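You operate a simulated robot arm through the tools that you are given. There is no shell and no other tool.

The job below is to be done with a simulated robot arm. You get a single attempt, and the scene is never put back.

TASK
Measure salt to the cup's red mark, then tip it into the tub.
Fine: the white tub; lid back on the jar; jar and cup back. Set down upright: what you pick out, clear cup.

The check looks at the end state, three seconds after you hand in, the way a careful person would. Anything else that was tipped, shoved, dropped, spilled or broken makes it a failure. A push-on lid holds only when it is set on centred and level and pressed home; a screw cap is set on level and turned clockwise until tight.

THE ROBOT
A 5-joint arm with a two-finger parallel gripper, fixed in place. Base frame: the origin is on the floor under the middle of its stand, x ahead of it, y to its left, z up. Lengths are in cm, angles in degrees, forces in N, time in s.
It reaches about 113.4 cm from its shoulder. Its first joint turns from -149.0 to 149.0 degrees. Payload 1.57 kg.
The TCP is the grasp point between the finger pads, 3 cm short of the fingertips. In the tool frame z runs along the fingers and y along their closing line. Largest opening 11 cm; finger width 2.4, thickness 1.2; the body of the gripper, 4.8 by 11.2 cm, starts 7.8 cm behind the TCP.
Orientation is told as [roll, pitch, yaw] about the base's x, y, z axes, in that order, counted from this pose: with the fingers straight down and closing along the base's y, the tool's x points along the base's -x, its y along +y and its z along -z.

THE INTERFACE
- The arm moves only by the tool arm_command. Its argument "deltas" is a list of rows, each a list of 7 numbers: the closure in counts, from 0 (fully open) to 255 (shut), then the shift along the tool's x, y, z in units of 200 mm (1.0 is 200 mm), then the turn, a rotation vector about the tool's x, y, z in units of 60 degrees (1.0 is 60 degrees). In form: [[claw, x, y, z, wx, wy, wz], ...]. A call has 1 to 20 rows; each row is the pose to reach, as a shift and turn from the pose commanded when the call began, along the tool's axes at that moment. A call with a number of a shift or a turn outside -1 to 1 is refused whole. A row lasts 0.2 s, in which the tool goes at most 5 cm and 8.6 degrees; a call with a longer step from one row to the next is refused whole, and so is a gripper value outside its range. A pose out of reach is approached as far as the arm can. The call stops where the force on the tool passes 40 N (or 10 N more than at its start, if that is more) or the arm is blocked; 0.2 s more then pass. Each finger travels about 15.3 cm/s and halts on what it meets, pressing with about 41 N; the grip force reading is that of the motor and also rises with nothing between the fingers. The clock runs only during rows and for 0.2 s after the last one: add rows that repeat a pose to give the fingers time. It gives the time, the measured TCP pose, the force on the tool (base axes), the opening and the grip force at its end, in the units of the frame above (readings bear some noise), with the torque about the TCP (base axes, N m) and any sound that the robot's microphone picked up.
- Cameras (640 x 400 px; columns grow to the right, rows downward): "scene" is fixed at [22.19, -49.27, 162.64]; the picture's right is [-0.10, -1.00, 0.00], its down [-0.92, 0.09, -0.39] and it looks along [0.38, -0.04, -0.92] (base axes); focal length 271 px, centre (320, 200). "wrist" rides on the gripper at [7, 1.6, -14.1] in the tool frame; the picture's right is [-0.23, 0.97, 0.00], its down [-0.86, -0.20, -0.48] and it looks along [-0.47, -0.11, 0.88] (tool axes); focal length 222 px, centre (320, 200). There is no depth. A picture from a camera that has moved, and an enlarged one, comes with that camera's place and axes in the base frame and with its lens. The place of the scene camera against the robot may be out by one fixed shift of up to 1.2 cm in any direction.
- get_image(camera): a new picture of that camera. The clock stands still meanwhile.
- raise_lower(by): slides the trunk up (or, below 0, down) by that many cm; the arm rides with it, the base frame stays. It gives what a move gives, with no picture.
- enlarge(camera, box): a new picture of the part [left, top, right, bottom] of that camera's present view, enlarged. The clock stands still meanwhile.
- close_job(): hands the job in; it is judged then, once.

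Places have to be worked out from the pictures, the camera data and where the tool is seen. Open the gripper and draw the arm clear of the work before you hand the job in, unless the task says otherwise.

The tools are called as a command line: name --pt "numbers of a row" for each row, then --argument value for the rest, lists and objects as JSON in quotes. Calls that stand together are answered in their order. arm_command: Moves the arm, as the interface text tells. Its arguments: {"type":"object","properties":{"deltas":{"type":"array"}},"required":["deltas"]} The other tools are called the same way: raise_lower (by) moves the trunk up or down; get_image (camera) takes a picture; enlarge (camera, box) takes an enlarged picture of a part of a camera's view; close_job () hands the job in.

At the start:

```text
t: 0.0
tool_pos: [67.86, -6.25, 112.31]
orientation: [-0.1, -0.1, 0.1]
contact_force: [-0.1, 0.2, -0.3]
ft_torque: [-0.01, 0.01, 0.0]
gripper_width: 11.01
grip_force: 0.1
trunk travel left (down, up): [-85.7, 11.3]
```

scene: 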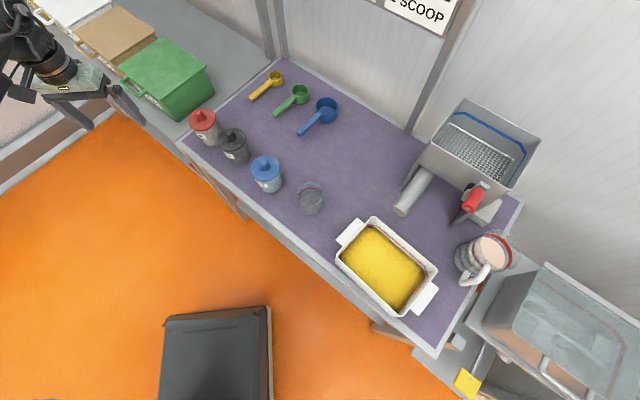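
wrist: 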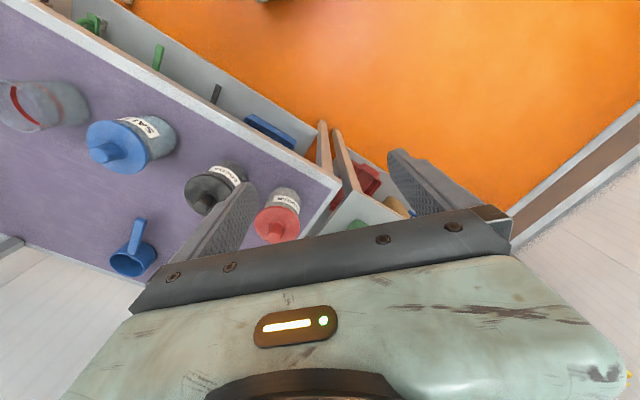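

I'll start by looking closely at the scene to identify the jars, cup, tub and tools.

enlarge --camera "scene" --box '[180, 90, 340, 220]'

enlarge --camera "scene" --box '[320, 80, 540, 330]'

enlarge --camera "scene" --box '[0, 0, 240, 130]'

enlarge --camera "scene" --box '[360, 0, 480, 60]'

enlarge --camera "wrist" --box '[0, 0, 340, 290]'

```text
3.08 times, centred on (260, 155) of scene
camera zoom: at [22.19, -49.27, 162.64], right [-0.1, -1.0, 0.0], down [-0.92, 0.09, -0.39], along [0.38, -0.04, -0.92], focal length 835 px, centre (505, 338)
```

zoom: 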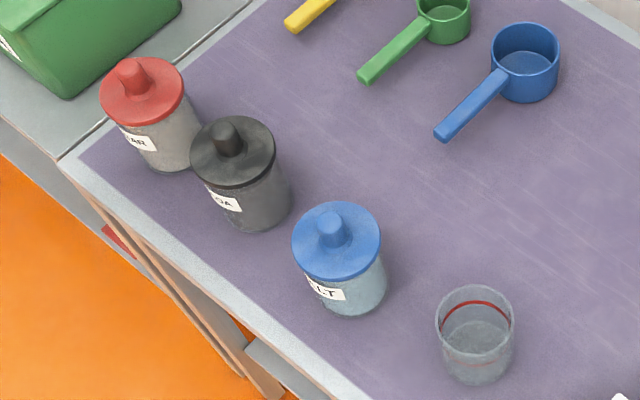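

```text
1.60 times, centred on (430, 205) of scene
camera zoom: at [22.19, -49.27, 162.64], right [-0.1, -1.0, 0.0], down [-0.92, 0.09, -0.39], along [0.38, -0.04, -0.92], focal length 434 px, centre (144, 192)
```

zoom: 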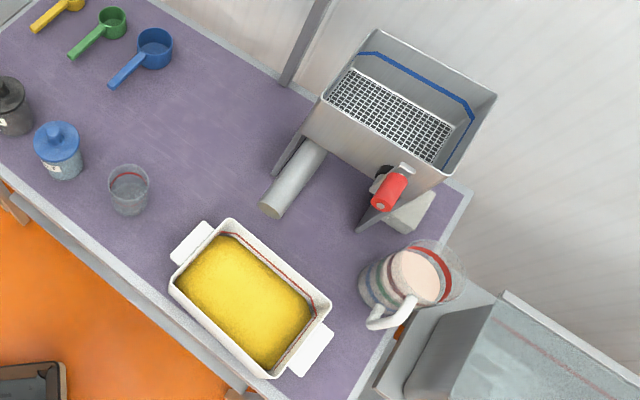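

```text
2.67 times, centred on (120, 65) of scene
camera zoom: at [22.19, -49.27, 162.64], right [-0.1, -1.0, 0.0], down [-0.92, 0.09, -0.39], along [0.38, -0.04, -0.92], focal length 724 px, centre (853, 560)
```

zoom: 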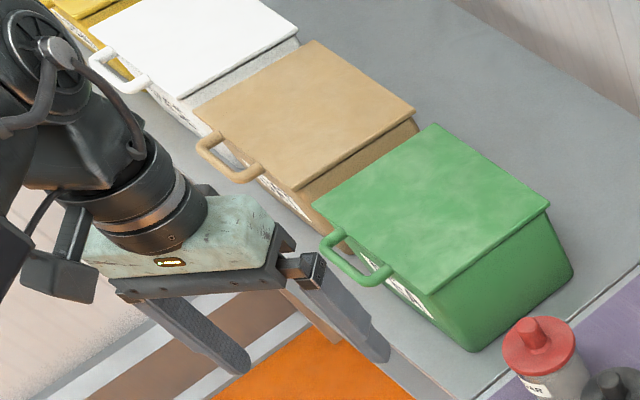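

```text
5.33 times, centred on (420, 30) of scene
camera zoom: at [22.19, -49.27, 162.64], right [-0.1, -1.0, 0.0], down [-0.92, 0.09, -0.39], along [0.38, -0.04, -0.92], focal length 1448 px, centre (-213, 1107)
```

zoom: 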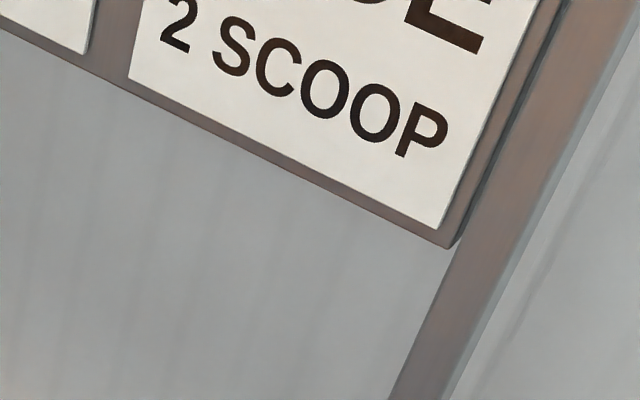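

```text
1.38 times, centred on (170, 145) of wrist
camera zoom: at [60.85, -4.72, 126.45], right [0.23, 0.97, 0.0], down [0.85, -0.2, 0.48], along [0.47, -0.11, -0.88], focal length 306 px, centre (527, 276)
```

zoom: 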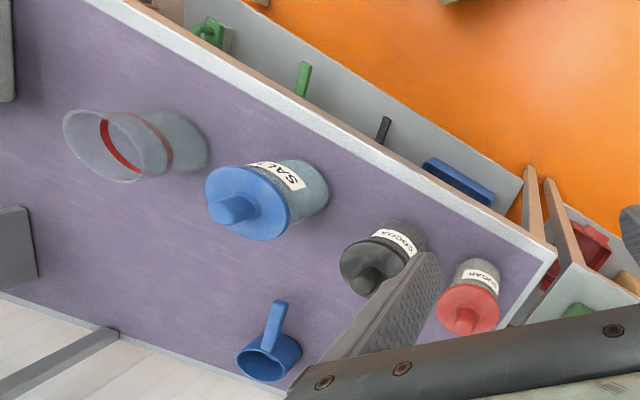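

The blue-lidded jar reads SALT, and the clear cup with the red line is beside it. The white tub looks to be the open white dish, but I want better views first, so I'll swing the wrist camera over the bench, staying high.

arm_command --pt "0 0.09 -0.16 -0.03 0 0 0.06" --pt "0 0.18 -0.33 -0.06 0 0 0.125" --pt "0 0.27 -0.5 -0.09 0 0 0.19" --pt "0 0.36 -0.66 -0.12 0 0 0.25" --pt "0 0.45 -0.83 -0.15 0 0 0.31" --pt "0 0.55 -1.0 -0.18 0 0 0.375"

```text
t: 1.4
tool_pos: [56.76, -26.2, 112.4]
orientation: [0.0, -0.2, -22.7]
contact_force: [-0.2, -0.2, 0.3]
ft_torque: [-0.01, -0.04, 0.0]
gripper_width: 11.01
grip_force: 0.1
out of reach, approached as far as the arm can: row 1, 2, 3, 4, 5, 6
trunk travel left (down, up): [-85.7, 11.3]
```

The arm swung round but can't go above about 112 with the fingers down. I'll take a wrist picture here.

get_image --camera "wrist"

get_image --camera "scene"

```text
taken
camera wrist: at [51.04, -22.09, 126.46], right [0.58, 0.81, 0.0], down [0.71, -0.51, 0.48], along [0.39, -0.28, -0.88], focal length 222 px, centre (320, 200)
```

wrist: 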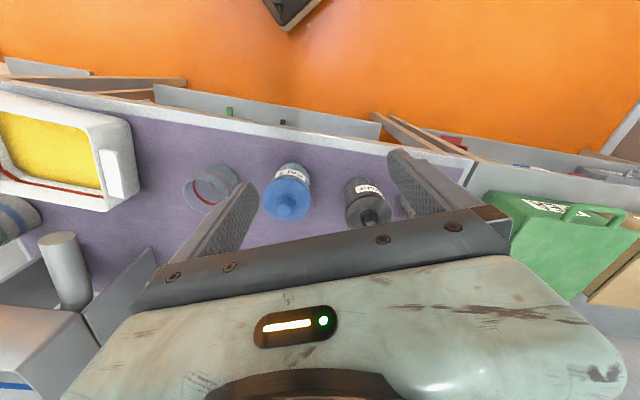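

```text
taken
```

scene: 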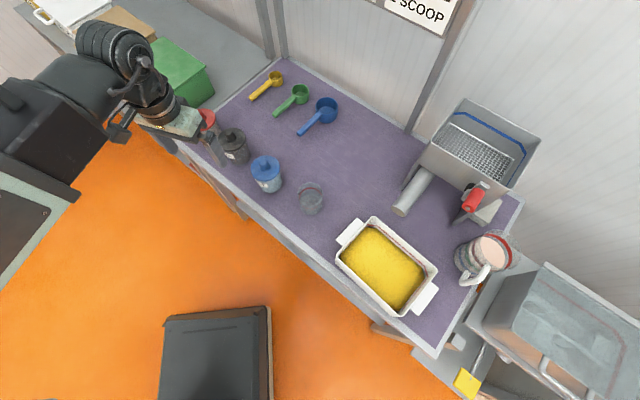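

I can see the bench well; I'll swing further to be square with it (yaw about -45°) and then tilt the camera up to see the signs, the bins and the right side.

arm_command --pt "0 0.03 -0.166 0 0 0 0.06" --pt "0 0.06 -0.33 0 0 0 0.125" --pt "0 0.09 -0.5 0 0 0 0.19" --pt "0 0.12 -0.66 0 0 0 0.25" --pt "0 0.15 -0.83 0 0 0 0.31" --pt "0 0.18 -0.996 0 0 0 0.375"

get_image --camera "wrist"

```text
t: 2.8
tool_pos: [45.75, -43.21, 112.36]
orientation: [0.1, -0.1, -45.1]
contact_force: [-1.0, -0.3, -0.1]
ft_torque: [0.0, 0.0, -0.03]
gripper_width: 10.98
grip_force: 0.0
out of reach, approached as far as the arm can: row 3, 4
trunk travel left (down, up): [-85.7, 11.3]
```

```text
taken
camera wrist: at [42.07, -37.22, 126.46], right [0.85, 0.53, 0.0], down [0.46, -0.75, 0.48], along [0.25, -0.41, -0.88], focal length 222 px, centre (320, 200)
```

wrist: 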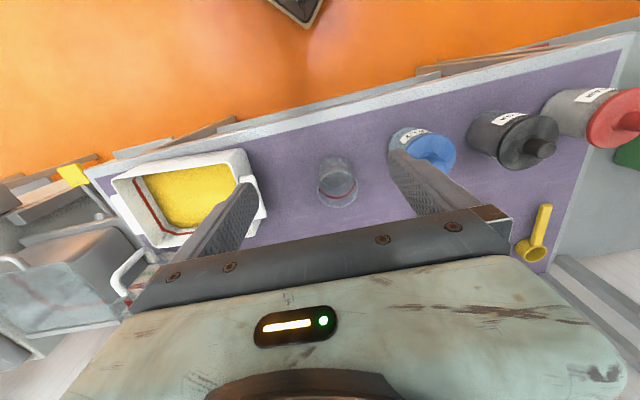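

Now enlarging the cup, jar and tub as seen from here.

enlarge --camera "wrist" --box '[300, 100, 640, 280]'

enlarge --camera "wrist" --box '[0, 120, 270, 330]'

enlarge --camera "scene" --box '[400, 200, 640, 400]'

enlarge --camera "scene" --box '[320, 200, 460, 330]'

```text
1.88 times, centred on (470, 190) of wrist
camera zoom: at [42.07, -37.22, 126.46], right [0.85, 0.53, 0.0], down [0.46, -0.75, 0.48], along [0.25, -0.41, -0.88], focal length 418 px, centre (38, 219)
```

zoom: 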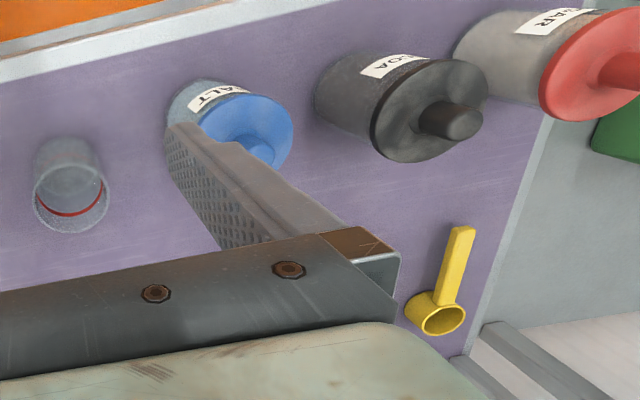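

```text
1.90 times, centred on (135, 225) of wrist
camera zoom: at [42.07, -37.22, 126.46], right [0.85, 0.53, 0.0], down [0.46, -0.75, 0.48], along [0.25, -0.41, -0.88], focal length 423 px, centre (672, 152)
```

zoom: 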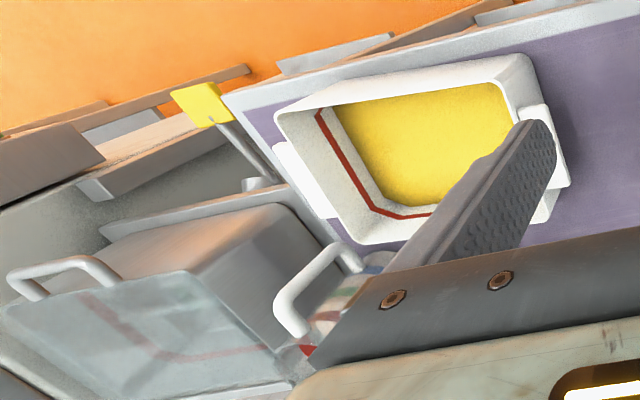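

```text
2.00 times, centred on (520, 300) of scene
camera zoom: at [22.19, -49.27, 162.64], right [-0.1, -1.0, 0.0], down [-0.92, 0.09, -0.39], along [0.38, -0.04, -0.92], focal length 543 px, centre (-80, 0)
```

zoom: 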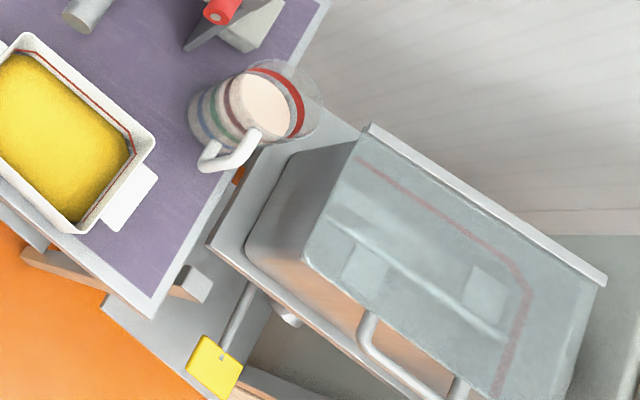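

```text
3.08 times, centred on (390, 265) of scene
camera zoom: at [22.19, -49.27, 162.64], right [-0.1, -1.0, 0.0], down [-0.92, 0.09, -0.39], along [0.38, -0.04, -0.92], focal length 835 px, centre (105, 0)
```

zoom: 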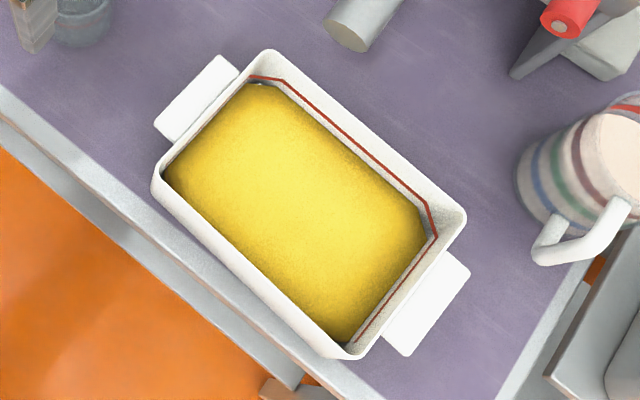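

The open white dish with yellow meal is the only open white tub so far. I'll tilt the tool outward to read the wall signs and the bin labels before I commit.

arm_command --pt "0 0 0 0 0 -0.13 0" --pt "0 0 0 0 0 -0.26 0" --pt "0 0 0 0 0 -0.39 0" --pt "0 0 0 0 0 -0.52 0" --pt "0 0 0 0 0 -0.65 0" --pt "0 0 0 0 0 -0.78 0" --pt "0 0 0 0 0 -0.9 0"

get_image --camera "wrist"

```text
t: 4.4
tool_pos: [54.49, -51.72, 122.11]
orientation: [0.1, -53.8, -45.1]
contact_force: [-0.1, -0.4, -0.3]
ft_torque: [0.01, -0.01, 0.03]
gripper_width: 11.0
grip_force: 0.0
out of reach, approached as far as the arm can: row 1, 2, 3, 4, 5, 6, 7
trunk travel left (down, up): [-85.7, 11.3]
```

```text
taken
camera wrist: at [44.72, -39.75, 124.8], right [0.78, 0.59, 0.18], down [-0.06, -0.23, 0.97], along [0.62, -0.77, -0.14], focal length 222 px, centre (320, 200)
```

wrist: 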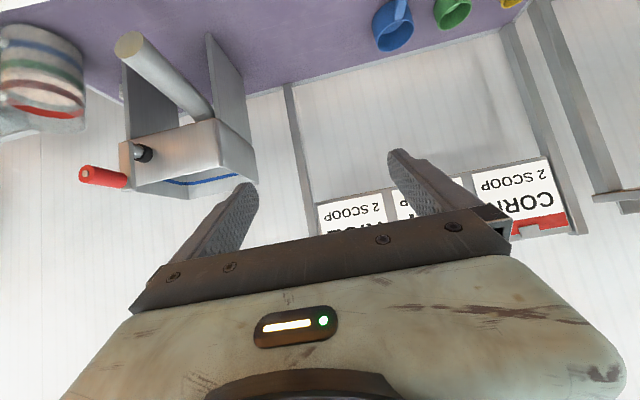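

The signs ("2 SCOOP" of corn, rice …) don't concern this job. I'll check how the arm behaves with the tool near horizontal, since side-grasping the jar and cup needs that; first a null row to see what the commanded pose is.

arm_command --pt "0 0 0 0 0 0 0"

```text
t: 4.8
tool_pos: [54.44, -51.69, 122.1]
orientation: [0.0, -53.8, -45.0]
contact_force: [-0.5, -0.9, 0.1]
ft_torque: [0.02, -0.03, -0.01]
gripper_width: 11.0
grip_force: 0.1
trunk travel left (down, up): [-85.7, 11.3]
```

The commanded pose resets to what was reached. Now I'll pitch on to horizontal here, high above everything, to learn the reach.

arm_command --pt "0 0 0 0 0 -0.12 0" --pt "0 0 0 0 0 -0.24 0" --pt "0 0 0 0 0 -0.36 0" --pt "0 0 0 0 0 -0.48 0" --pt "0 0 0 0 0 -0.6 0"

get_image --camera "scene"

```text
t: 6.0
tool_pos: [57.18, -55.5, 135.99]
orientation: [-79.5, -87.3, 34.4]
contact_force: [0.3, 0.7, 0.4]
ft_torque: [0.13, -0.06, -0.04]
gripper_width: 11.0
grip_force: 0.0
out of reach, approached as far as the arm can: row 1, 2, 3, 4, 5
trunk travel left (down, up): [-85.7, 11.3]
```

```text
taken
```

scene: 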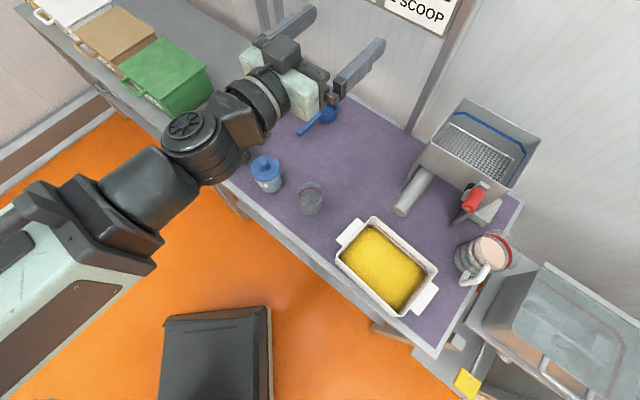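

The wrist moved rather than the TCP staying put, so let me study the arm's build in the picture to understand its limits.

enlarge --camera "scene" --box '[0, 0, 400, 400]'

get_image --camera "wrist"

```text
1.00 times, centred on (200, 200) of scene (not enlarged: the box is as wide or as high as the picture)
camera zoom: at [22.19, -49.27, 162.64], right [-0.1, -1.0, 0.0], down [-0.92, 0.09, -0.39], along [0.38, -0.04, -0.92], focal length 271 px, centre (440, 200)
```

zoom: 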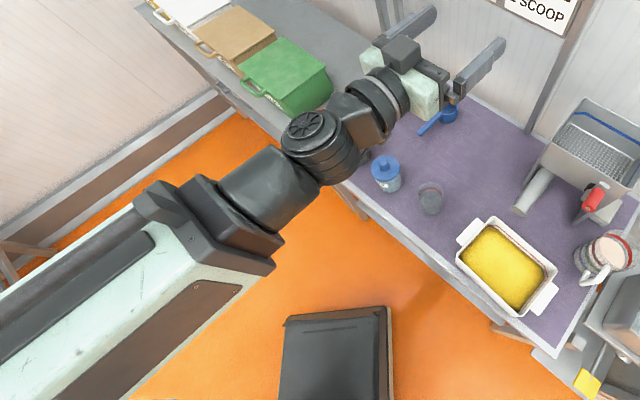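

```text
taken
camera wrist: at [48.18, -44.63, 129.01], right [0.7, 0.69, 0.18], down [-0.45, 0.22, 0.87], along [0.56, -0.69, 0.46], focal length 222 px, centre (320, 200)
```

wrist: 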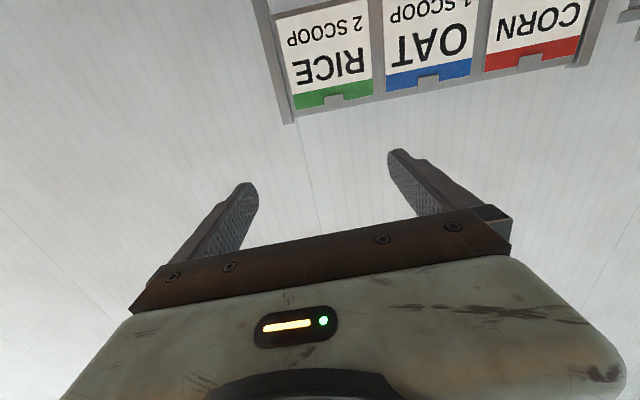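

The arm is an elbow-up one, and its shoulder is high now. Lowering the trunk should let the tool be horizontal near bench height; I'll lower 20 cm in this posture (still 30 cm above the bench) and test moving inward.

raise_lower --by -20

```text
t: 8.2
tool_pos: [57.14, -55.42, 116.11]
orientation: [2.9, -89.7, -47.9]
contact_force: [0.4, -0.6, 0.0]
ft_torque: [0.04, 0.0, 0.02]
gripper_width: 11.0
grip_force: 0.1
trunk travel left (down, up): [-65.7, 31.3]
```

The tool is now level at z=116. Testing how far in I can bring it with the tool level.

arm_command --pt "0 0 0 -0.15 0 0 0" --pt "0 0 0 -0.3 0 0 0" --pt "0 0 0 -0.45 0 0 0" --pt "0 0 0 -0.6 0 0 0"

```text
t: 9.2
tool_pos: [57.22, -55.55, 116.08]
orientation: [2.9, -89.7, -48.0]
contact_force: [0.7, -0.6, 0.1]
ft_torque: [-0.01, 0.0, -0.03]
gripper_width: 11.0
grip_force: 0.0
out of reach, approached as far as the arm can: row 1, 2, 3, 4
trunk travel left (down, up): [-65.7, 31.3]
```

Inward is blocked at this height relative to the trunk. I'll test moving downward with the tool level.

arm_command --pt "0 0.2 0 0 0 0 0" --pt "0 0.4 0 0 0 0 0" --pt "0 0.6 0 0 0 0 0"

```text
t: 10.0
tool_pos: [57.26, -55.46, 116.06]
orientation: [2.6, -89.7, -47.7]
contact_force: [0.2, 0.5, 0.0]
ft_torque: [-0.01, -0.03, 0.0]
gripper_width: 11.0
grip_force: 0.0
out of reach, approached as far as the arm can: row 1, 2, 3
trunk travel left (down, up): [-65.7, 31.3]
```

Down is blocked too, so the elbow seems folded to its limit with the shoulder lower than the wrist. Trying upward and then inward.

arm_command --pt "0 -0.2 0 0 0 0 0" --pt "0 -0.4 0 0 0 0 0" --pt "0 -0.6 0 0 0 0 0" --pt "0 -0.8 0 0 0 0 0"

```text
t: 11.0
tool_pos: [57.2, -55.56, 116.08]
orientation: [2.8, -89.7, -47.8]
contact_force: [-0.6, 0.1, -0.5]
ft_torque: [0.0, 0.02, 0.01]
gripper_width: 11.03
grip_force: 0.1
out of reach, approached as far as the arm can: row 1, 2, 3, 4
trunk travel left (down, up): [-65.7, 31.3]
```

Still blocked; trying outward a bit.

arm_command --pt "0 0 0 0.1 0 0 0" --pt "0 0 0 0.2 0 0 0" --pt "0 0 0 0.3 0 0 0"

```text
t: 11.8
tool_pos: [61.44, -59.6, 116.05]
orientation: [4.5, -89.9, -49.5]
contact_force: [0.3, 0.7, 0.4]
ft_torque: [0.02, -0.02, -0.01]
gripper_width: 10.99
grip_force: 0.0
trunk travel left (down, up): [-65.7, 31.3]
```

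Outward works. From here I'll test down and then up, to map the level-tool envelope.

arm_command --pt "0 0.15 0 0 0 0 0" --pt "0 0.3 0 0 0 0 0" --pt "0 0.45 0 0 0 0 0"

arm_command --pt "0 0 0 -0.15 0 0 0" --pt "0 0 0 -0.3 0 0 0" --pt "0 0 0 -0.45 0 0 0" --pt "0 0 0 -0.6 0 0 0"

```text
t: 12.6
tool_pos: [61.45, -59.61, 116.0]
orientation: [2.7, -89.6, -47.6]
contact_force: [0.2, -0.6, 0.9]
ft_torque: [0.0, 0.01, 0.02]
gripper_width: 11.0
grip_force: 0.0
out of reach, approached as far as the arm can: row 1, 2, 3
trunk travel left (down, up): [-65.7, 31.3]
```

```text
t: 13.6
tool_pos: [57.07, -55.64, 116.05]
orientation: [5.4, -89.6, -50.3]
contact_force: [-0.3, -0.5, 0.0]
ft_torque: [0.0, -0.01, -0.01]
gripper_width: 11.0
grip_force: 0.1
out of reach, approached as far as the arm can: row 3, 4
trunk travel left (down, up): [-65.7, 31.3]
```

So the arm itself never changes height: it behaves like a SCARA (yaw joints, wrist pitch and roll) and the trunk gives z, with about 23.7 cm from wrist axis to TCP. Now I'll test the roll range here in free space, which also brings the camera on top.

arm_command --pt "0 0 0 0 0 0 0.14" --pt "0 0 0 0 0 0 0.28" --pt "0 0 0 0 0 0 0.42" --pt "0 0 0 0 0 0 0.56" --pt "0 0 0 0 0 0 0.7" --pt "0 0 0 0 0 0 0.84" --pt "0 0 0 0 0 0 0.98"

arm_command --pt "0 0 0 0 0 0 0.14" --pt "0 0 0 0 0 0 0.28" --pt "0 0 0 0 0 0 0.42" --pt "0 0 0 0 0 0 0.56" --pt "0 0 0 0 0 0 0.7" --pt "0 0 0 0 0 0 0.84" --pt "0 0 0 0 0 0 0.98"

arm_command --pt "0 0 0 0 0 0 0.14" --pt "0 0 0 0 0 0 0.28" --pt "0 0 0 0 0 0 0.42" --pt "0 0 0 0 0 0 0.56" --pt "0 0 0 0 0 0 0.7" --pt "0 0 0 0 0 0 0.84" --pt "0 0 0 0 0 0 0.98"

get_image --camera "wrist"

```text
t: 15.2
tool_pos: [57.19, -55.59, 115.99]
orientation: [89.7, -31.0, -134.7]
contact_force: [-0.4, 0.8, 0.3]
ft_torque: [0.01, 0.02, 0.0]
gripper_width: 11.01
grip_force: 0.1
out of reach, approached as far as the arm can: row 4, 5, 6, 7
trunk travel left (down, up): [-65.7, 31.3]
```

```text
t: 16.8
tool_pos: [57.05, -55.68, 116.04]
orientation: [89.7, 27.7, -135.3]
contact_force: [0.7, 0.1, 0.1]
ft_torque: [0.0, 0.04, 0.0]
gripper_width: 11.0
grip_force: 0.0
trunk travel left (down, up): [-65.7, 31.3]
```

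```text
t: 18.4
tool_pos: [56.97, -55.67, 116.07]
orientation: [85.0, 86.6, -140.0]
contact_force: [0.1, 0.6, -0.2]
ft_torque: [0.01, -0.03, -0.04]
gripper_width: 11.01
grip_force: 0.0
trunk travel left (down, up): [-65.7, 31.3]
```

```text
taken
camera wrist: at [46.28, -46.65, 123.13], right [-0.7, -0.7, -0.17], down [-0.24, 0.45, -0.86], along [0.68, -0.56, -0.48], focal length 222 px, centre (320, 200)
```

wrist: 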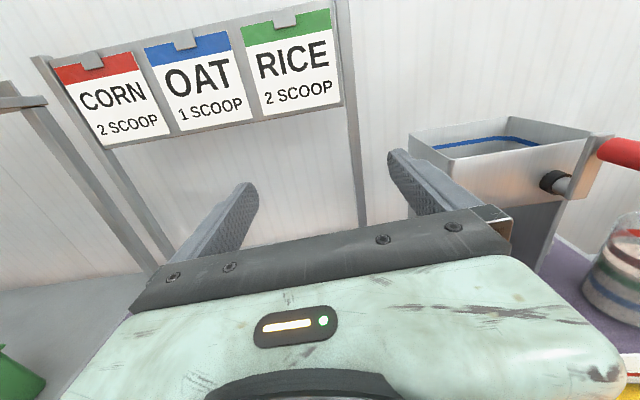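

Roll works through 180° and the camera is on top with an upright view. Let me check the lidded bins' labels from the scene camera to be sure which is "the white tub".

enlarge --camera "scene" --box '[0, 0, 120, 75]'

enlarge --camera "scene" --box '[300, 170, 460, 270]'

```text
5.33 times, centred on (60, 38) of scene
camera zoom: at [22.19, -49.27, 162.64], right [-0.1, -1.0, 0.0], down [-0.92, 0.09, -0.39], along [0.38, -0.04, -0.92], focal length 1448 px, centre (1707, 1067)
```

zoom: 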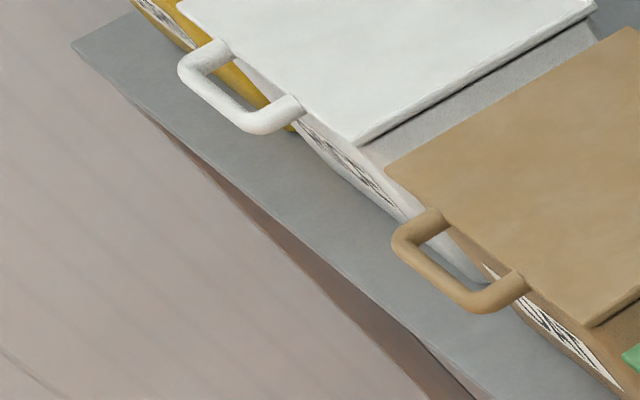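

```text
4.00 times, centred on (380, 220) of scene
camera zoom: at [22.19, -49.27, 162.64], right [-0.1, -1.0, 0.0], down [-0.92, 0.09, -0.39], along [0.38, -0.04, -0.92], focal length 1086 px, centre (80, 120)
```

zoom: 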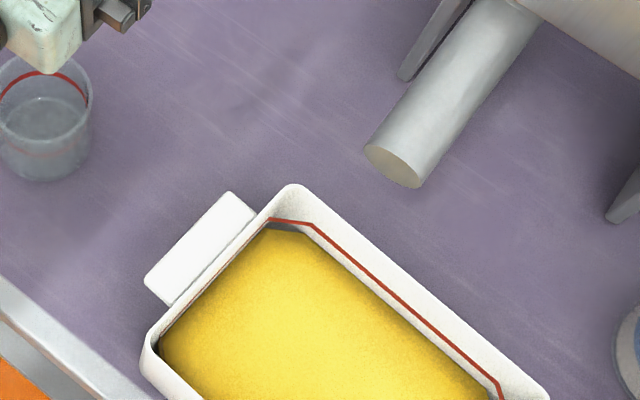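

The lidded bins are labelled ingredient bins; the open white dish on the bench is the tub. I'll check whether roll can continue another ~120° past here, since that decides the pouring direction.

arm_command --pt "0 0 0 0 0 0 0.14" --pt "0 0 0 0 0 0 0.28" --pt "0 0 0 0 0 0 0.42" --pt "0 0 0 0 0 0 0.56" --pt "0 0 0 0 0 0 0.7" --pt "0 0 0 0 0 0 0.84" --pt "0 0 0 0 0 0 0.98"

arm_command --pt "0 0 0 0 0 0 0.14" --pt "0 0 0 0 0 0 0.28" --pt "0 0 0 0 0 0 0.42" --pt "0 0 0 0 0 0 0.56" --pt "0 0 0 0 0 0 0.7" --pt "0 0 0 0 0 0 0.84" --pt "0 0 0 0 0 0 0.98"

```text
t: 20.0
tool_pos: [56.99, -55.66, 115.99]
orientation: [-89.5, 34.7, 45.1]
contact_force: [-1.0, 0.2, -0.5]
ft_torque: [0.01, 0.02, 0.0]
gripper_width: 10.99
grip_force: 0.1
trunk travel left (down, up): [-65.7, 31.3]
```

```text
t: 21.6
tool_pos: [57.59, -55.12, 116.29]
orientation: [-90.6, -24.1, 44.5]
contact_force: [-0.1, -0.1, 0.8]
ft_torque: [-0.02, 0.0, 0.0]
gripper_width: 11.0
grip_force: 0.1
out of reach, approached as far as the arm can: row 5, 6, 7
trunk travel left (down, up): [-65.7, 31.3]
```

Roll reaches about 290° before its limit, so from camera-on-top I have about +110° and far more the other way. I'll roll back to camera-on-top, raise 10 cm and tilt the tool 45° down to survey the bench from above.

raise_lower --by 10

arm_command --pt "0 0 0 0 0 0 -0.14" --pt "0 0 0 0 0 0 -0.28" --pt "0 0 0 0 0 0 -0.42" --pt "0 0 0 0 0 0 -0.56" --pt "0 0 0 0 0 0 -0.7" --pt "0 0 0 0 0 0 -0.84" --pt "0 0 0 0 0 0 -0.98"

arm_command --pt "0 0 0 0 0 0 -0.14" --pt "0 0 0 0 0 0 -0.28" --pt "0 0 0 0 0 0 -0.42" --pt "0 0 0 0 0 0 -0.56" --pt "0 0 0 0 0 0 -0.7" --pt "0 0 0 0 0 0 -0.84" --pt "0 0 0 0 0 0 -0.9"

```text
t: 22.9
tool_pos: [57.68, -55.1, 126.35]
orientation: [-90.7, -24.0, 44.4]
contact_force: [-0.3, 0.0, 0.2]
ft_torque: [0.02, 0.01, -0.02]
gripper_width: 11.01
grip_force: 0.2
trunk travel left (down, up): [-75.7, 21.3]
```

```text
t: 24.5
tool_pos: [57.64, -55.12, 126.3]
orientation: [-90.7, 35.0, 44.0]
contact_force: [0.9, 0.1, 0.2]
ft_torque: [-0.02, 0.0, -0.01]
gripper_width: 10.98
grip_force: 0.2
trunk travel left (down, up): [-75.7, 21.3]
```

```text
t: 26.1
tool_pos: [57.65, -55.12, 126.24]
orientation: [-116.8, 88.7, 17.5]
contact_force: [-0.3, 0.2, -0.3]
ft_torque: [0.01, 0.01, -0.01]
gripper_width: 11.02
grip_force: 0.0
trunk travel left (down, up): [-75.7, 21.3]
```

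Now tilting 45° down.

arm_command --pt "0 0 0 0 0 -0.13 0" --pt "0 0 0 0 0 -0.26 0" --pt "0 0 0 0 0 -0.39 0" --pt "0 0 0 0 0 -0.52 0" --pt "0 0 0 0 0 -0.65 0" --pt "0 0 0 0 0 -0.75 0"

get_image --camera "wrist"

```text
t: 27.5
tool_pos: [60.98, -51.01, 109.95]
orientation: [5.4, 47.3, 133.2]
contact_force: [-0.5, 0.0, -0.4]
ft_torque: [-0.03, 0.02, 0.02]
gripper_width: 10.98
grip_force: 0.1
out of reach, approached as far as the arm can: row 1, 2, 3, 4, 5, 6
trunk travel left (down, up): [-75.7, 21.3]
```

```text
taken
camera wrist: at [56.97, -47.09, 124.8], right [-0.86, -0.5, -0.11], down [-0.45, 0.83, -0.32], along [0.25, -0.23, -0.94], focal length 222 px, centre (320, 200)
```

wrist: 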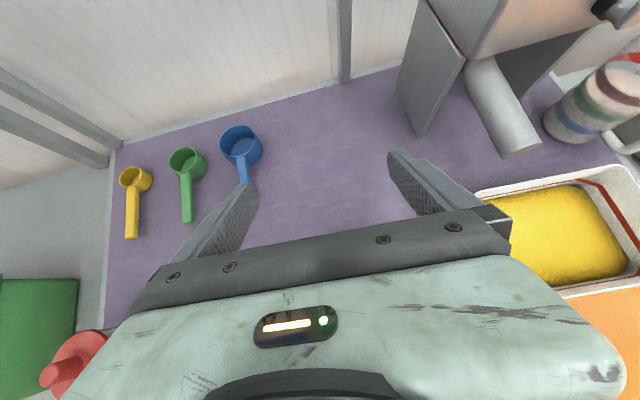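

The tilt left a small roll error because the height couldn't follow; I'll include matching translations from now on. Next I go to a vertical tool directly over the salt jar's knob (about (62.7, -37.0)), fingers still above it, to view it closely.

arm_command --pt "0 -0.084 -0.076 -0.018 0.012 -0.113 -0.005" --pt "0 -0.167 -0.152 -0.036 0.024 -0.225 -0.011" --pt "0 -0.251 -0.228 -0.054 0.036 -0.338 -0.016" --pt "0 -0.335 -0.305 -0.071 0.048 -0.45 -0.021" --pt "0 -0.419 -0.381 -0.089 0.061 -0.563 -0.027" --pt "0 -0.502 -0.457 -0.107 0.073 -0.675 -0.032" --pt "0 -0.586 -0.533 -0.125 0.085 -0.788 -0.037" --pt "0 -0.586 -0.533 -0.125 0.085 -0.788 -0.037"

get_image --camera "wrist"

```text
t: 29.3
tool_pos: [62.87, -36.87, 103.31]
orientation: [15.2, 5.4, 133.9]
contact_force: [-0.2, 0.4, 0.0]
ft_torque: [0.05, 0.02, 0.0]
gripper_width: 10.99
grip_force: 0.0
out of reach, approached as far as the arm can: row 1, 2, 3, 4, 5, 6, 7, 8
trunk travel left (down, up): [-75.7, 21.3]
```

```text
taken
camera wrist: at [68.29, -39.59, 117.93], right [-0.85, -0.47, 0.23], down [-0.39, 0.86, 0.33], along [-0.35, 0.19, -0.92], focal length 222 px, centre (320, 200)
```

wrist: 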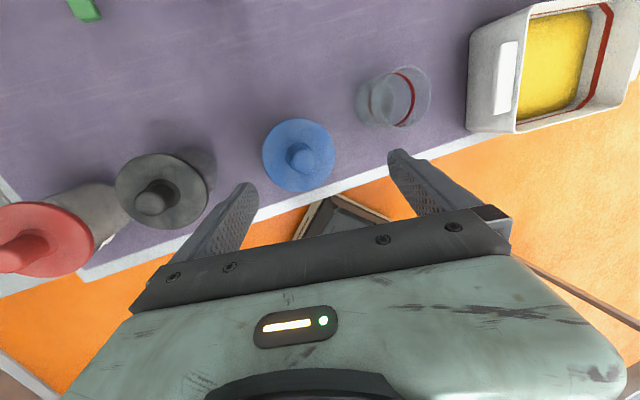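

The tool stopped 15° off vertical (wrist singularity near straight-down). I'll send the small remaining correction.

arm_command --pt "0 -0.002 0 0.015 0.085 -0.03 -0.004" --pt "0 -0.004 -0.001 0.03 0.17 -0.06 -0.008" --pt "0 -0.006 -0.002 0.049 0.253 -0.09 -0.012" --pt "0 -0.006 -0.002 0.049 0.253 -0.09 -0.012" --pt "0 -0.006 -0.002 0.049 0.253 -0.09 -0.012"

get_image --camera "wrist"

get_image --camera "scene"

```text
t: 30.5
tool_pos: [62.69, -37.09, 103.41]
orientation: [15.2, 5.4, 134.4]
contact_force: [-0.5, 0.3, -0.1]
ft_torque: [-0.04, -0.05, -0.02]
gripper_width: 11.02
grip_force: 0.1
out of reach, approached as far as the arm can: row 1, 2, 3, 4, 5
trunk travel left (down, up): [-75.7, 21.3]
```

```text
taken
camera wrist: at [68.23, -39.52, 117.93], right [-0.85, -0.48, 0.23], down [-0.4, 0.86, 0.33], along [-0.36, 0.18, -0.92], focal length 222 px, centre (320, 200)
```

wrist: 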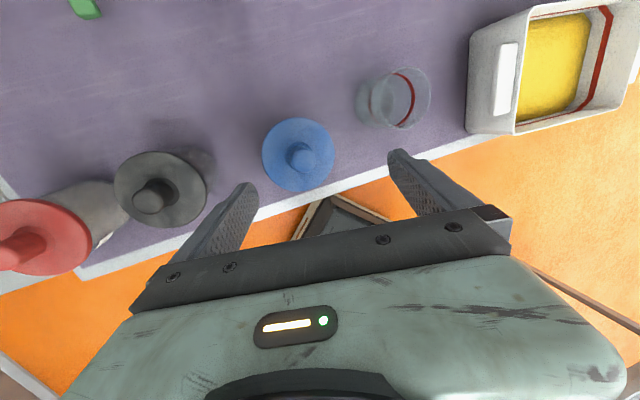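

```text
taken
```

scene: 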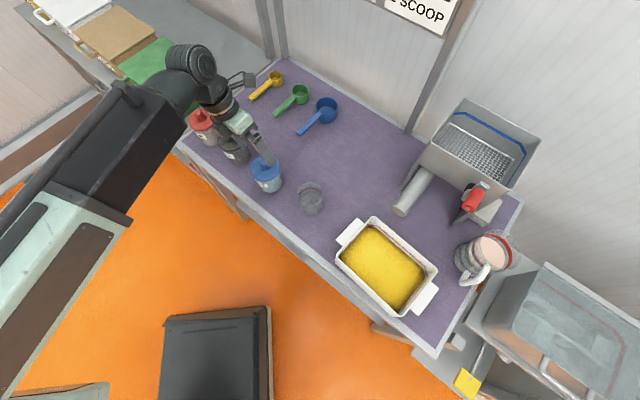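

The picture suggests a telescoping boom with a roll–bend–roll wrist; my roll test seems to have wound up the forearm roll so it is now at a limit. Let me zoom in to confirm the wrist build.

enlarge --camera "scene" --box '[100, 20, 300, 220]'

enlarge --camera "scene" --box '[0, 60, 200, 400]'

```text
2.00 times, centred on (200, 120) of scene
camera zoom: at [22.19, -49.27, 162.64], right [-0.1, -1.0, 0.0], down [-0.92, 0.09, -0.39], along [0.38, -0.04, -0.92], focal length 543 px, centre (560, 360)
```

zoom: 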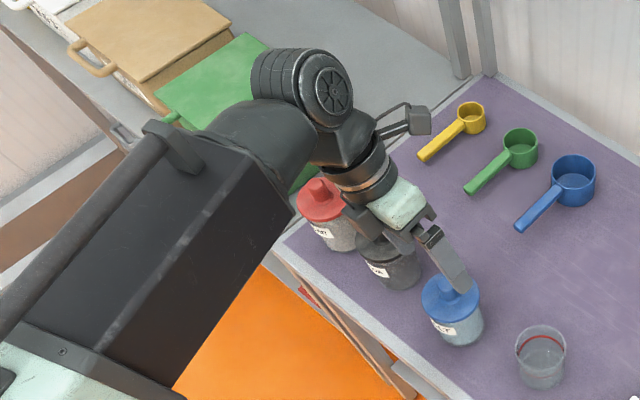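

```text
1.18 times, centred on (100, 230) of scene
camera zoom: at [22.19, -49.27, 162.64], right [-0.1, -1.0, 0.0], down [-0.92, 0.09, -0.39], along [0.38, -0.04, -0.92], focal length 319 px, centre (579, 165)
```

zoom: 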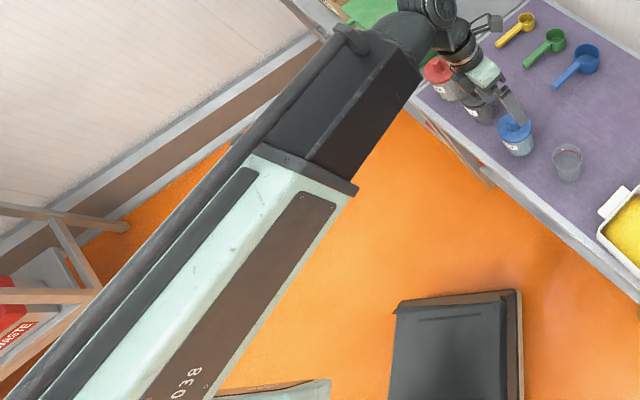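

Confirmed: telescoping boom, then forearm roll, bend, tool roll; the forearm roll is at its stop. I'll unwind it: straighten most of the bend first (high above everything), then rotate about the boom axis back to zero.

raise_lower --by 10

arm_command --pt "0 0.145 -0.057 -0.0103 0.0457 0.1168 0" --pt "0 0.288 -0.1126 -0.041 0.0914 0.2338 0" --pt "0 0.4258 -0.1664 -0.0914 0.1371 0.3507 0" --pt "0 0.5557 -0.2171 -0.1604 0.1826 0.4671 0" --pt "0 0.6775 -0.2648 -0.2485 0.2287 0.585 0" --pt "0 0.786 -0.307 -0.352 0.274 0.701 0"

```text
t: 31.8
tool_pos: [62.8, -36.9, 113.41]
orientation: [15.2, 5.5, 134.3]
contact_force: [0.2, 0.4, 0.9]
ft_torque: [-0.01, -0.02, -0.02]
gripper_width: 11.0
grip_force: 0.0
trunk travel left (down, up): [-85.7, 11.3]
```

```text
t: 33.2
tool_pos: [79.28, -41.79, 119.9]
orientation: [1.7, 47.4, 140.8]
contact_force: [-0.4, 0.6, 0.5]
ft_torque: [-0.01, 0.0, 0.0]
gripper_width: 10.99
grip_force: 0.1
out of reach, approached as far as the arm can: row 4, 5, 6
trunk travel left (down, up): [-85.7, 11.3]
```

Close to plan. Straightening a further 25°.

arm_command --pt "0 0.162 -0.0633 -0.0127 0.051 0.1303 0" --pt "0 0.3202 -0.1251 -0.0508 0.1019 0.2607 0" --pt "0 0.4718 -0.1844 -0.1133 0.1529 0.391 0" --pt "0 0.4718 -0.1844 -0.1133 0.1529 0.391 0"

```text
t: 34.2
tool_pos: [85.42, -41.37, 128.54]
orientation: [-11.5, 70.7, 136.4]
contact_force: [0.5, -0.2, -0.5]
ft_torque: [0.01, 0.0, 0.01]
gripper_width: 11.02
grip_force: 0.1
out of reach, approached as far as the arm can: row 1, 2, 3, 4
trunk travel left (down, up): [-85.7, 11.3]
```

Bend is now about 20°. Now rotating about the boom axis in 56° steps to unwind the forearm roll.

arm_command --pt "0 0.0282 0.0499 -0.0014 -0.0415 0.02 -0.1251" --pt "0 0.0626 0.0956 -0.0055 -0.0829 0.04 -0.2501" --pt "0 0.1026 0.1361 -0.0123 -0.1244 0.06 -0.3752" --pt "0 0.1473 0.1708 -0.0217 -0.1659 0.08 -0.5003" --pt "0 0.196 0.1989 -0.0335 -0.2073 0.1 -0.6253" --pt "0 0.2475 0.2198 -0.0473 -0.2488 0.12 -0.7504" --pt "0 0.301 0.2332 -0.063 -0.2903 0.14 -0.8755"

arm_command --pt "0 0.0282 0.0499 -0.0014 -0.0415 0.02 -0.1251" --pt "0 0.0626 0.0956 -0.0055 -0.0829 0.04 -0.2501" --pt "0 0.1026 0.1361 -0.0123 -0.1244 0.06 -0.3752" --pt "0 0.1473 0.1708 -0.0217 -0.1659 0.08 -0.5003" --pt "0 0.196 0.1989 -0.0335 -0.2073 0.1 -0.6253" --pt "0 0.2475 0.2198 -0.0473 -0.2488 0.12 -0.7504" --pt "0 0.301 0.2332 -0.063 -0.2903 0.14 -0.8755"

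```text
t: 35.8
tool_pos: [83.51, -46.12, 134.06]
orientation: [83.7, 38.4, -137.1]
contact_force: [0.0, -0.4, -0.9]
ft_torque: [-0.03, 0.03, 0.01]
gripper_width: 10.99
grip_force: 0.1
trunk travel left (down, up): [-85.7, 11.3]
```

```text
t: 37.4
tool_pos: [84.15, -44.25, 141.69]
orientation: [103.8, -14.5, -132.1]
contact_force: [-0.1, -0.3, -0.6]
ft_torque: [0.01, 0.0, -0.03]
gripper_width: 11.0
grip_force: 0.0
trunk travel left (down, up): [-85.7, 11.3]
```

Following nicely. One more 48° step.

arm_command --pt "0 0.0282 0.0499 -0.0014 -0.0415 0.02 -0.1251" --pt "0 0.0626 0.0956 -0.0055 -0.0829 0.04 -0.2501" --pt "0 0.1026 0.1361 -0.0123 -0.1244 0.06 -0.3752" --pt "0 0.1473 0.1708 -0.0217 -0.1659 0.08 -0.5003" --pt "0 0.196 0.1989 -0.0335 -0.2073 0.1 -0.6253" --pt "0 0.2475 0.2198 -0.0473 -0.2488 0.12 -0.7504"

```text
t: 38.8
tool_pos: [86.68, -38.66, 144.24]
orientation: [130.1, -58.1, -149.0]
contact_force: [0.0, 0.0, -0.6]
ft_torque: [-0.01, -0.01, -0.02]
gripper_width: 11.04
grip_force: 0.0
trunk travel left (down, up): [-85.7, 11.3]
```

The forearm roll is back near zero with the tool tipped 20° up. Now bending down in the vertical plane, in two 55° moves.

arm_command --pt "0 0.1469 -0.0701 -0.0112 0.0564 0.1182 0" --pt "0 0.2907 -0.1386 -0.0444 0.1126 0.2362 0" --pt "0 0.43 -0.2051 -0.0995 0.1693 0.355 0" --pt "0 0.5596 -0.2669 -0.1742 0.2253 0.4724 0" --pt "0 0.6803 -0.3245 -0.2692 0.282 0.5912 0" --pt "0 0.7868 -0.3753 -0.38 0.3379 0.7085 0" --pt "0 0.8799 -0.4197 -0.5074 0.3946 0.8274 0"

arm_command --pt "0 0.1469 -0.0701 -0.0112 0.0564 0.1182 0" --pt "0 0.2907 -0.1386 -0.0444 0.1126 0.2362 0" --pt "0 0.43 -0.2051 -0.0995 0.1693 0.355 0" --pt "0 0.5596 -0.2669 -0.1742 0.2253 0.4724 0" --pt "0 0.6803 -0.3245 -0.2692 0.282 0.5912 0" --pt "0 0.7868 -0.3753 -0.38 0.3379 0.7085 0" --pt "0 0.8799 -0.4197 -0.5074 0.3946 0.8274 0"

```text
t: 40.4
tool_pos: [80.56, -44.83, 124.29]
orientation: [37.2, -51.2, -60.9]
contact_force: [0.5, 0.2, -0.3]
ft_torque: [0.02, 0.02, 0.0]
gripper_width: 10.99
grip_force: 0.1
out of reach, approached as far as the arm can: row 3, 4, 5, 6, 7
trunk travel left (down, up): [-85.7, 11.3]
```

```text
t: 42.0
tool_pos: [57.8, -44.34, 113.44]
orientation: [15.5, -6.7, -39.6]
contact_force: [-0.1, -0.3, 0.0]
ft_torque: [-0.05, -0.02, 0.01]
gripper_width: 11.03
grip_force: 0.1
out of reach, approached as far as the arm can: row 1, 2, 3, 4, 5, 6, 7
trunk travel left (down, up): [-85.7, 11.3]
```

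The wrist didn't cross the straight pose as I wanted and sits 16° off vertical to the other side. Let me look at the wrist to see which way the bend joint is.

get_image --camera "scene"

enlarge --camera "scene" --box '[80, 20, 320, 200]'

```text
taken
```

scene: 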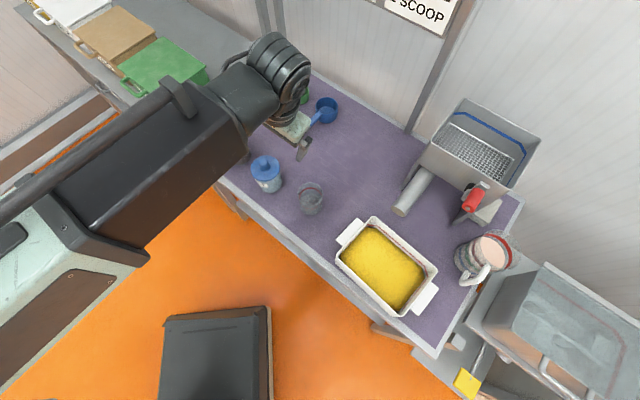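

```text
2.22 times, centred on (200, 110) of scene
camera zoom: at [22.19, -49.27, 162.64], right [-0.1, -1.0, 0.0], down [-0.92, 0.09, -0.39], along [0.38, -0.04, -0.92], focal length 603 px, centre (587, 400)
```

zoom: 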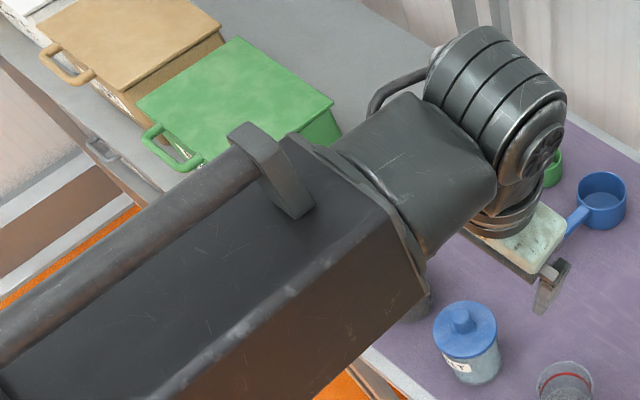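

Bend joint looks to be on its original side here (same as at the start), so this may just be lag. I'll command the small correction to vertical.

arm_command --pt "0 0.002 -0.004 0.016 0.086 0.037 0.005" --pt "0 0.004 -0.008 0.032 0.172 0.075 0.01" --pt "0 0.006 -0.013 0.048 0.258 0.112 0.015" --pt "0 0.006 -0.013 0.048 0.258 0.112 0.015" --pt "0 0.006 -0.013 0.048 0.258 0.112 0.015"

```text
t: 43.2
tool_pos: [57.11, -45.27, 113.17]
orientation: [16.0, -2.2, -39.2]
contact_force: [0.0, 0.2, 0.0]
ft_torque: [-0.03, 0.04, 0.0]
gripper_width: 11.0
grip_force: 0.1
out of reach, approached as far as the arm can: row 1, 2, 3, 4, 5
trunk travel left (down, up): [-85.7, 11.3]
```

Both times it stops exactly 16.1° off vertical, symmetric, so forearm roll has limits of ±164° and the bend joint is on the "wrong" sign. I'll straighten the bend in its own plane and then cross through straight while the roll joint is held against its stop, which forces the bend to change sign.

arm_command --pt "0 -0.1651 -0.0141 -0.0115 0.0114 -0.1329 0" --pt "0 -0.3268 -0.0279 -0.0461 0.0227 -0.2657 0" --pt "0 -0.4823 -0.0412 -0.1029 0.0341 -0.3986 0" --pt "0 -0.6284 -0.0537 -0.1809 0.0454 -0.5315 0" --pt "0 -0.7623 -0.0652 -0.2785 0.0568 -0.6643 0"

arm_command --pt "0 -0.1651 -0.0141 -0.0115 0.0114 -0.1329 0" --pt "0 -0.3268 -0.0279 -0.0461 0.0227 -0.2657 0" --pt "0 -0.4823 -0.0412 -0.1029 0.0341 -0.3986 0" --pt "0 -0.6284 -0.0537 -0.1809 0.0454 -0.5315 0" --pt "0 -0.7623 -0.0652 -0.2785 0.0568 -0.6643 0"

```text
t: 44.4
tool_pos: [67.04, -56.76, 118.8]
orientation: [17.1, -40.8, -51.3]
contact_force: [0.5, 0.4, -0.2]
ft_torque: [0.02, -0.01, -0.03]
gripper_width: 10.99
grip_force: 0.0
trunk travel left (down, up): [-85.7, 11.3]
```

```text
t: 45.6
tool_pos: [69.76, -65.05, 132.55]
orientation: [52.0, -75.5, -94.2]
contact_force: [0.9, -0.1, -0.1]
ft_torque: [-0.01, 0.04, 0.0]
gripper_width: 10.99
grip_force: 0.1
trunk travel left (down, up): [-85.7, 11.3]
```

At 9° from straight, roll joint at its stop. Crossing straight now, biased toward the blocked side.

arm_command --pt "0 -0.0869 -0.0557 -0.0045 0.0447 -0.0698 0" --pt "0 -0.189 -0.0807 -0.0177 0.065 -0.1523 0" --pt "0 -0.2914 -0.0645 -0.0379 0.0518 -0.2363 0" --pt "0 -0.3929 -0.0169 -0.0669 0.0138 -0.3213 0" --pt "0 -0.4892 -0.0211 -0.1054 0.0174 -0.4046 0" --pt "0 -0.5818 -0.025 -0.1522 0.021 -0.4878 0" --pt "0 -0.5818 -0.025 -0.1522 0.021 -0.4878 0"

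```text
t: 47.2
tool_pos: [68.67, -64.72, 144.09]
orientation: [154.8, -68.3, 157.0]
contact_force: [0.0, 0.6, -0.6]
ft_torque: [-0.04, 0.0, -0.04]
gripper_width: 11.0
grip_force: 0.1
out of reach, approached as far as the arm can: row 3, 4, 5, 6, 7
trunk travel left (down, up): [-85.7, 11.3]
```

The tool now points up-right about 21°, consistent with the bend having changed sign. I'll rotate about the boom axis the positive way to bring it down via the right side.

arm_command --pt "0 0.019 -0.0571 -0.0015 0.0467 0.0123 0.1243" --pt "0 0.0452 -0.111 -0.006 0.0935 0.0245 0.2485" --pt "0 0.0781 -0.1608 -0.0135 0.1402 0.0368 0.3728" --pt "0 0.1171 -0.2055 -0.0238 0.1869 0.0491 0.4971" --pt "0 0.1613 -0.2443 -0.0366 0.2337 0.0613 0.6213" --pt "0 0.21 -0.2761 -0.0518 0.2804 0.0736 0.7456" --pt "0 0.2621 -0.3008 -0.0689 0.3271 0.0859 0.8699"

arm_command --pt "0 0.019 -0.0571 -0.0015 0.0467 0.0123 0.1243" --pt "0 0.0452 -0.111 -0.006 0.0935 0.0245 0.2485" --pt "0 0.0781 -0.1608 -0.0135 0.1402 0.0368 0.3728" --pt "0 0.1171 -0.2055 -0.0238 0.1869 0.0491 0.4971" --pt "0 0.1613 -0.2443 -0.0366 0.2337 0.0613 0.6213" --pt "0 0.21 -0.2761 -0.0518 0.2804 0.0736 0.7456" --pt "0 0.2621 -0.3008 -0.0689 0.3271 0.0859 0.8699"

```text
t: 48.8
tool_pos: [65.46, -68.65, 137.88]
orientation: [94.3, -25.0, -154.0]
contact_force: [-0.2, -1.1, 0.1]
ft_torque: [0.03, -0.01, 0.0]
gripper_width: 11.01
grip_force: 0.0
trunk travel left (down, up): [-85.7, 11.3]
```

```text
t: 50.4
tool_pos: [66.93, -66.66, 130.03]
orientation: [73.3, 27.3, -154.4]
contact_force: [-1.5, 0.1, -0.3]
ft_torque: [-0.01, -0.02, -0.02]
gripper_width: 11.04
grip_force: 0.1
trunk travel left (down, up): [-85.7, 11.3]
```

No limits hit. Another 45° to bring it to straight below.

arm_command --pt "0 0.019 -0.0571 -0.0015 0.0467 0.0123 0.1243" --pt "0 0.0452 -0.111 -0.006 0.0935 0.0245 0.2485" --pt "0 0.0781 -0.1608 -0.0135 0.1402 0.0368 0.3728" --pt "0 0.1171 -0.2055 -0.0238 0.1869 0.0491 0.4971" --pt "0 0.1613 -0.2443 -0.0366 0.2337 0.0613 0.6213" --pt "0 0.186 -0.261 -0.044 0.256 0.067 0.681" --pt "0 0.186 -0.261 -0.044 0.256 0.067 0.681"

```text
t: 52.0
tool_pos: [71.03, -62.28, 127.51]
orientation: [35.4, 63.7, 176.6]
contact_force: [0.9, 0.3, 0.1]
ft_torque: [0.0, 0.03, 0.0]
gripper_width: 10.98
grip_force: 0.0
trunk travel left (down, up): [-85.7, 11.3]
```

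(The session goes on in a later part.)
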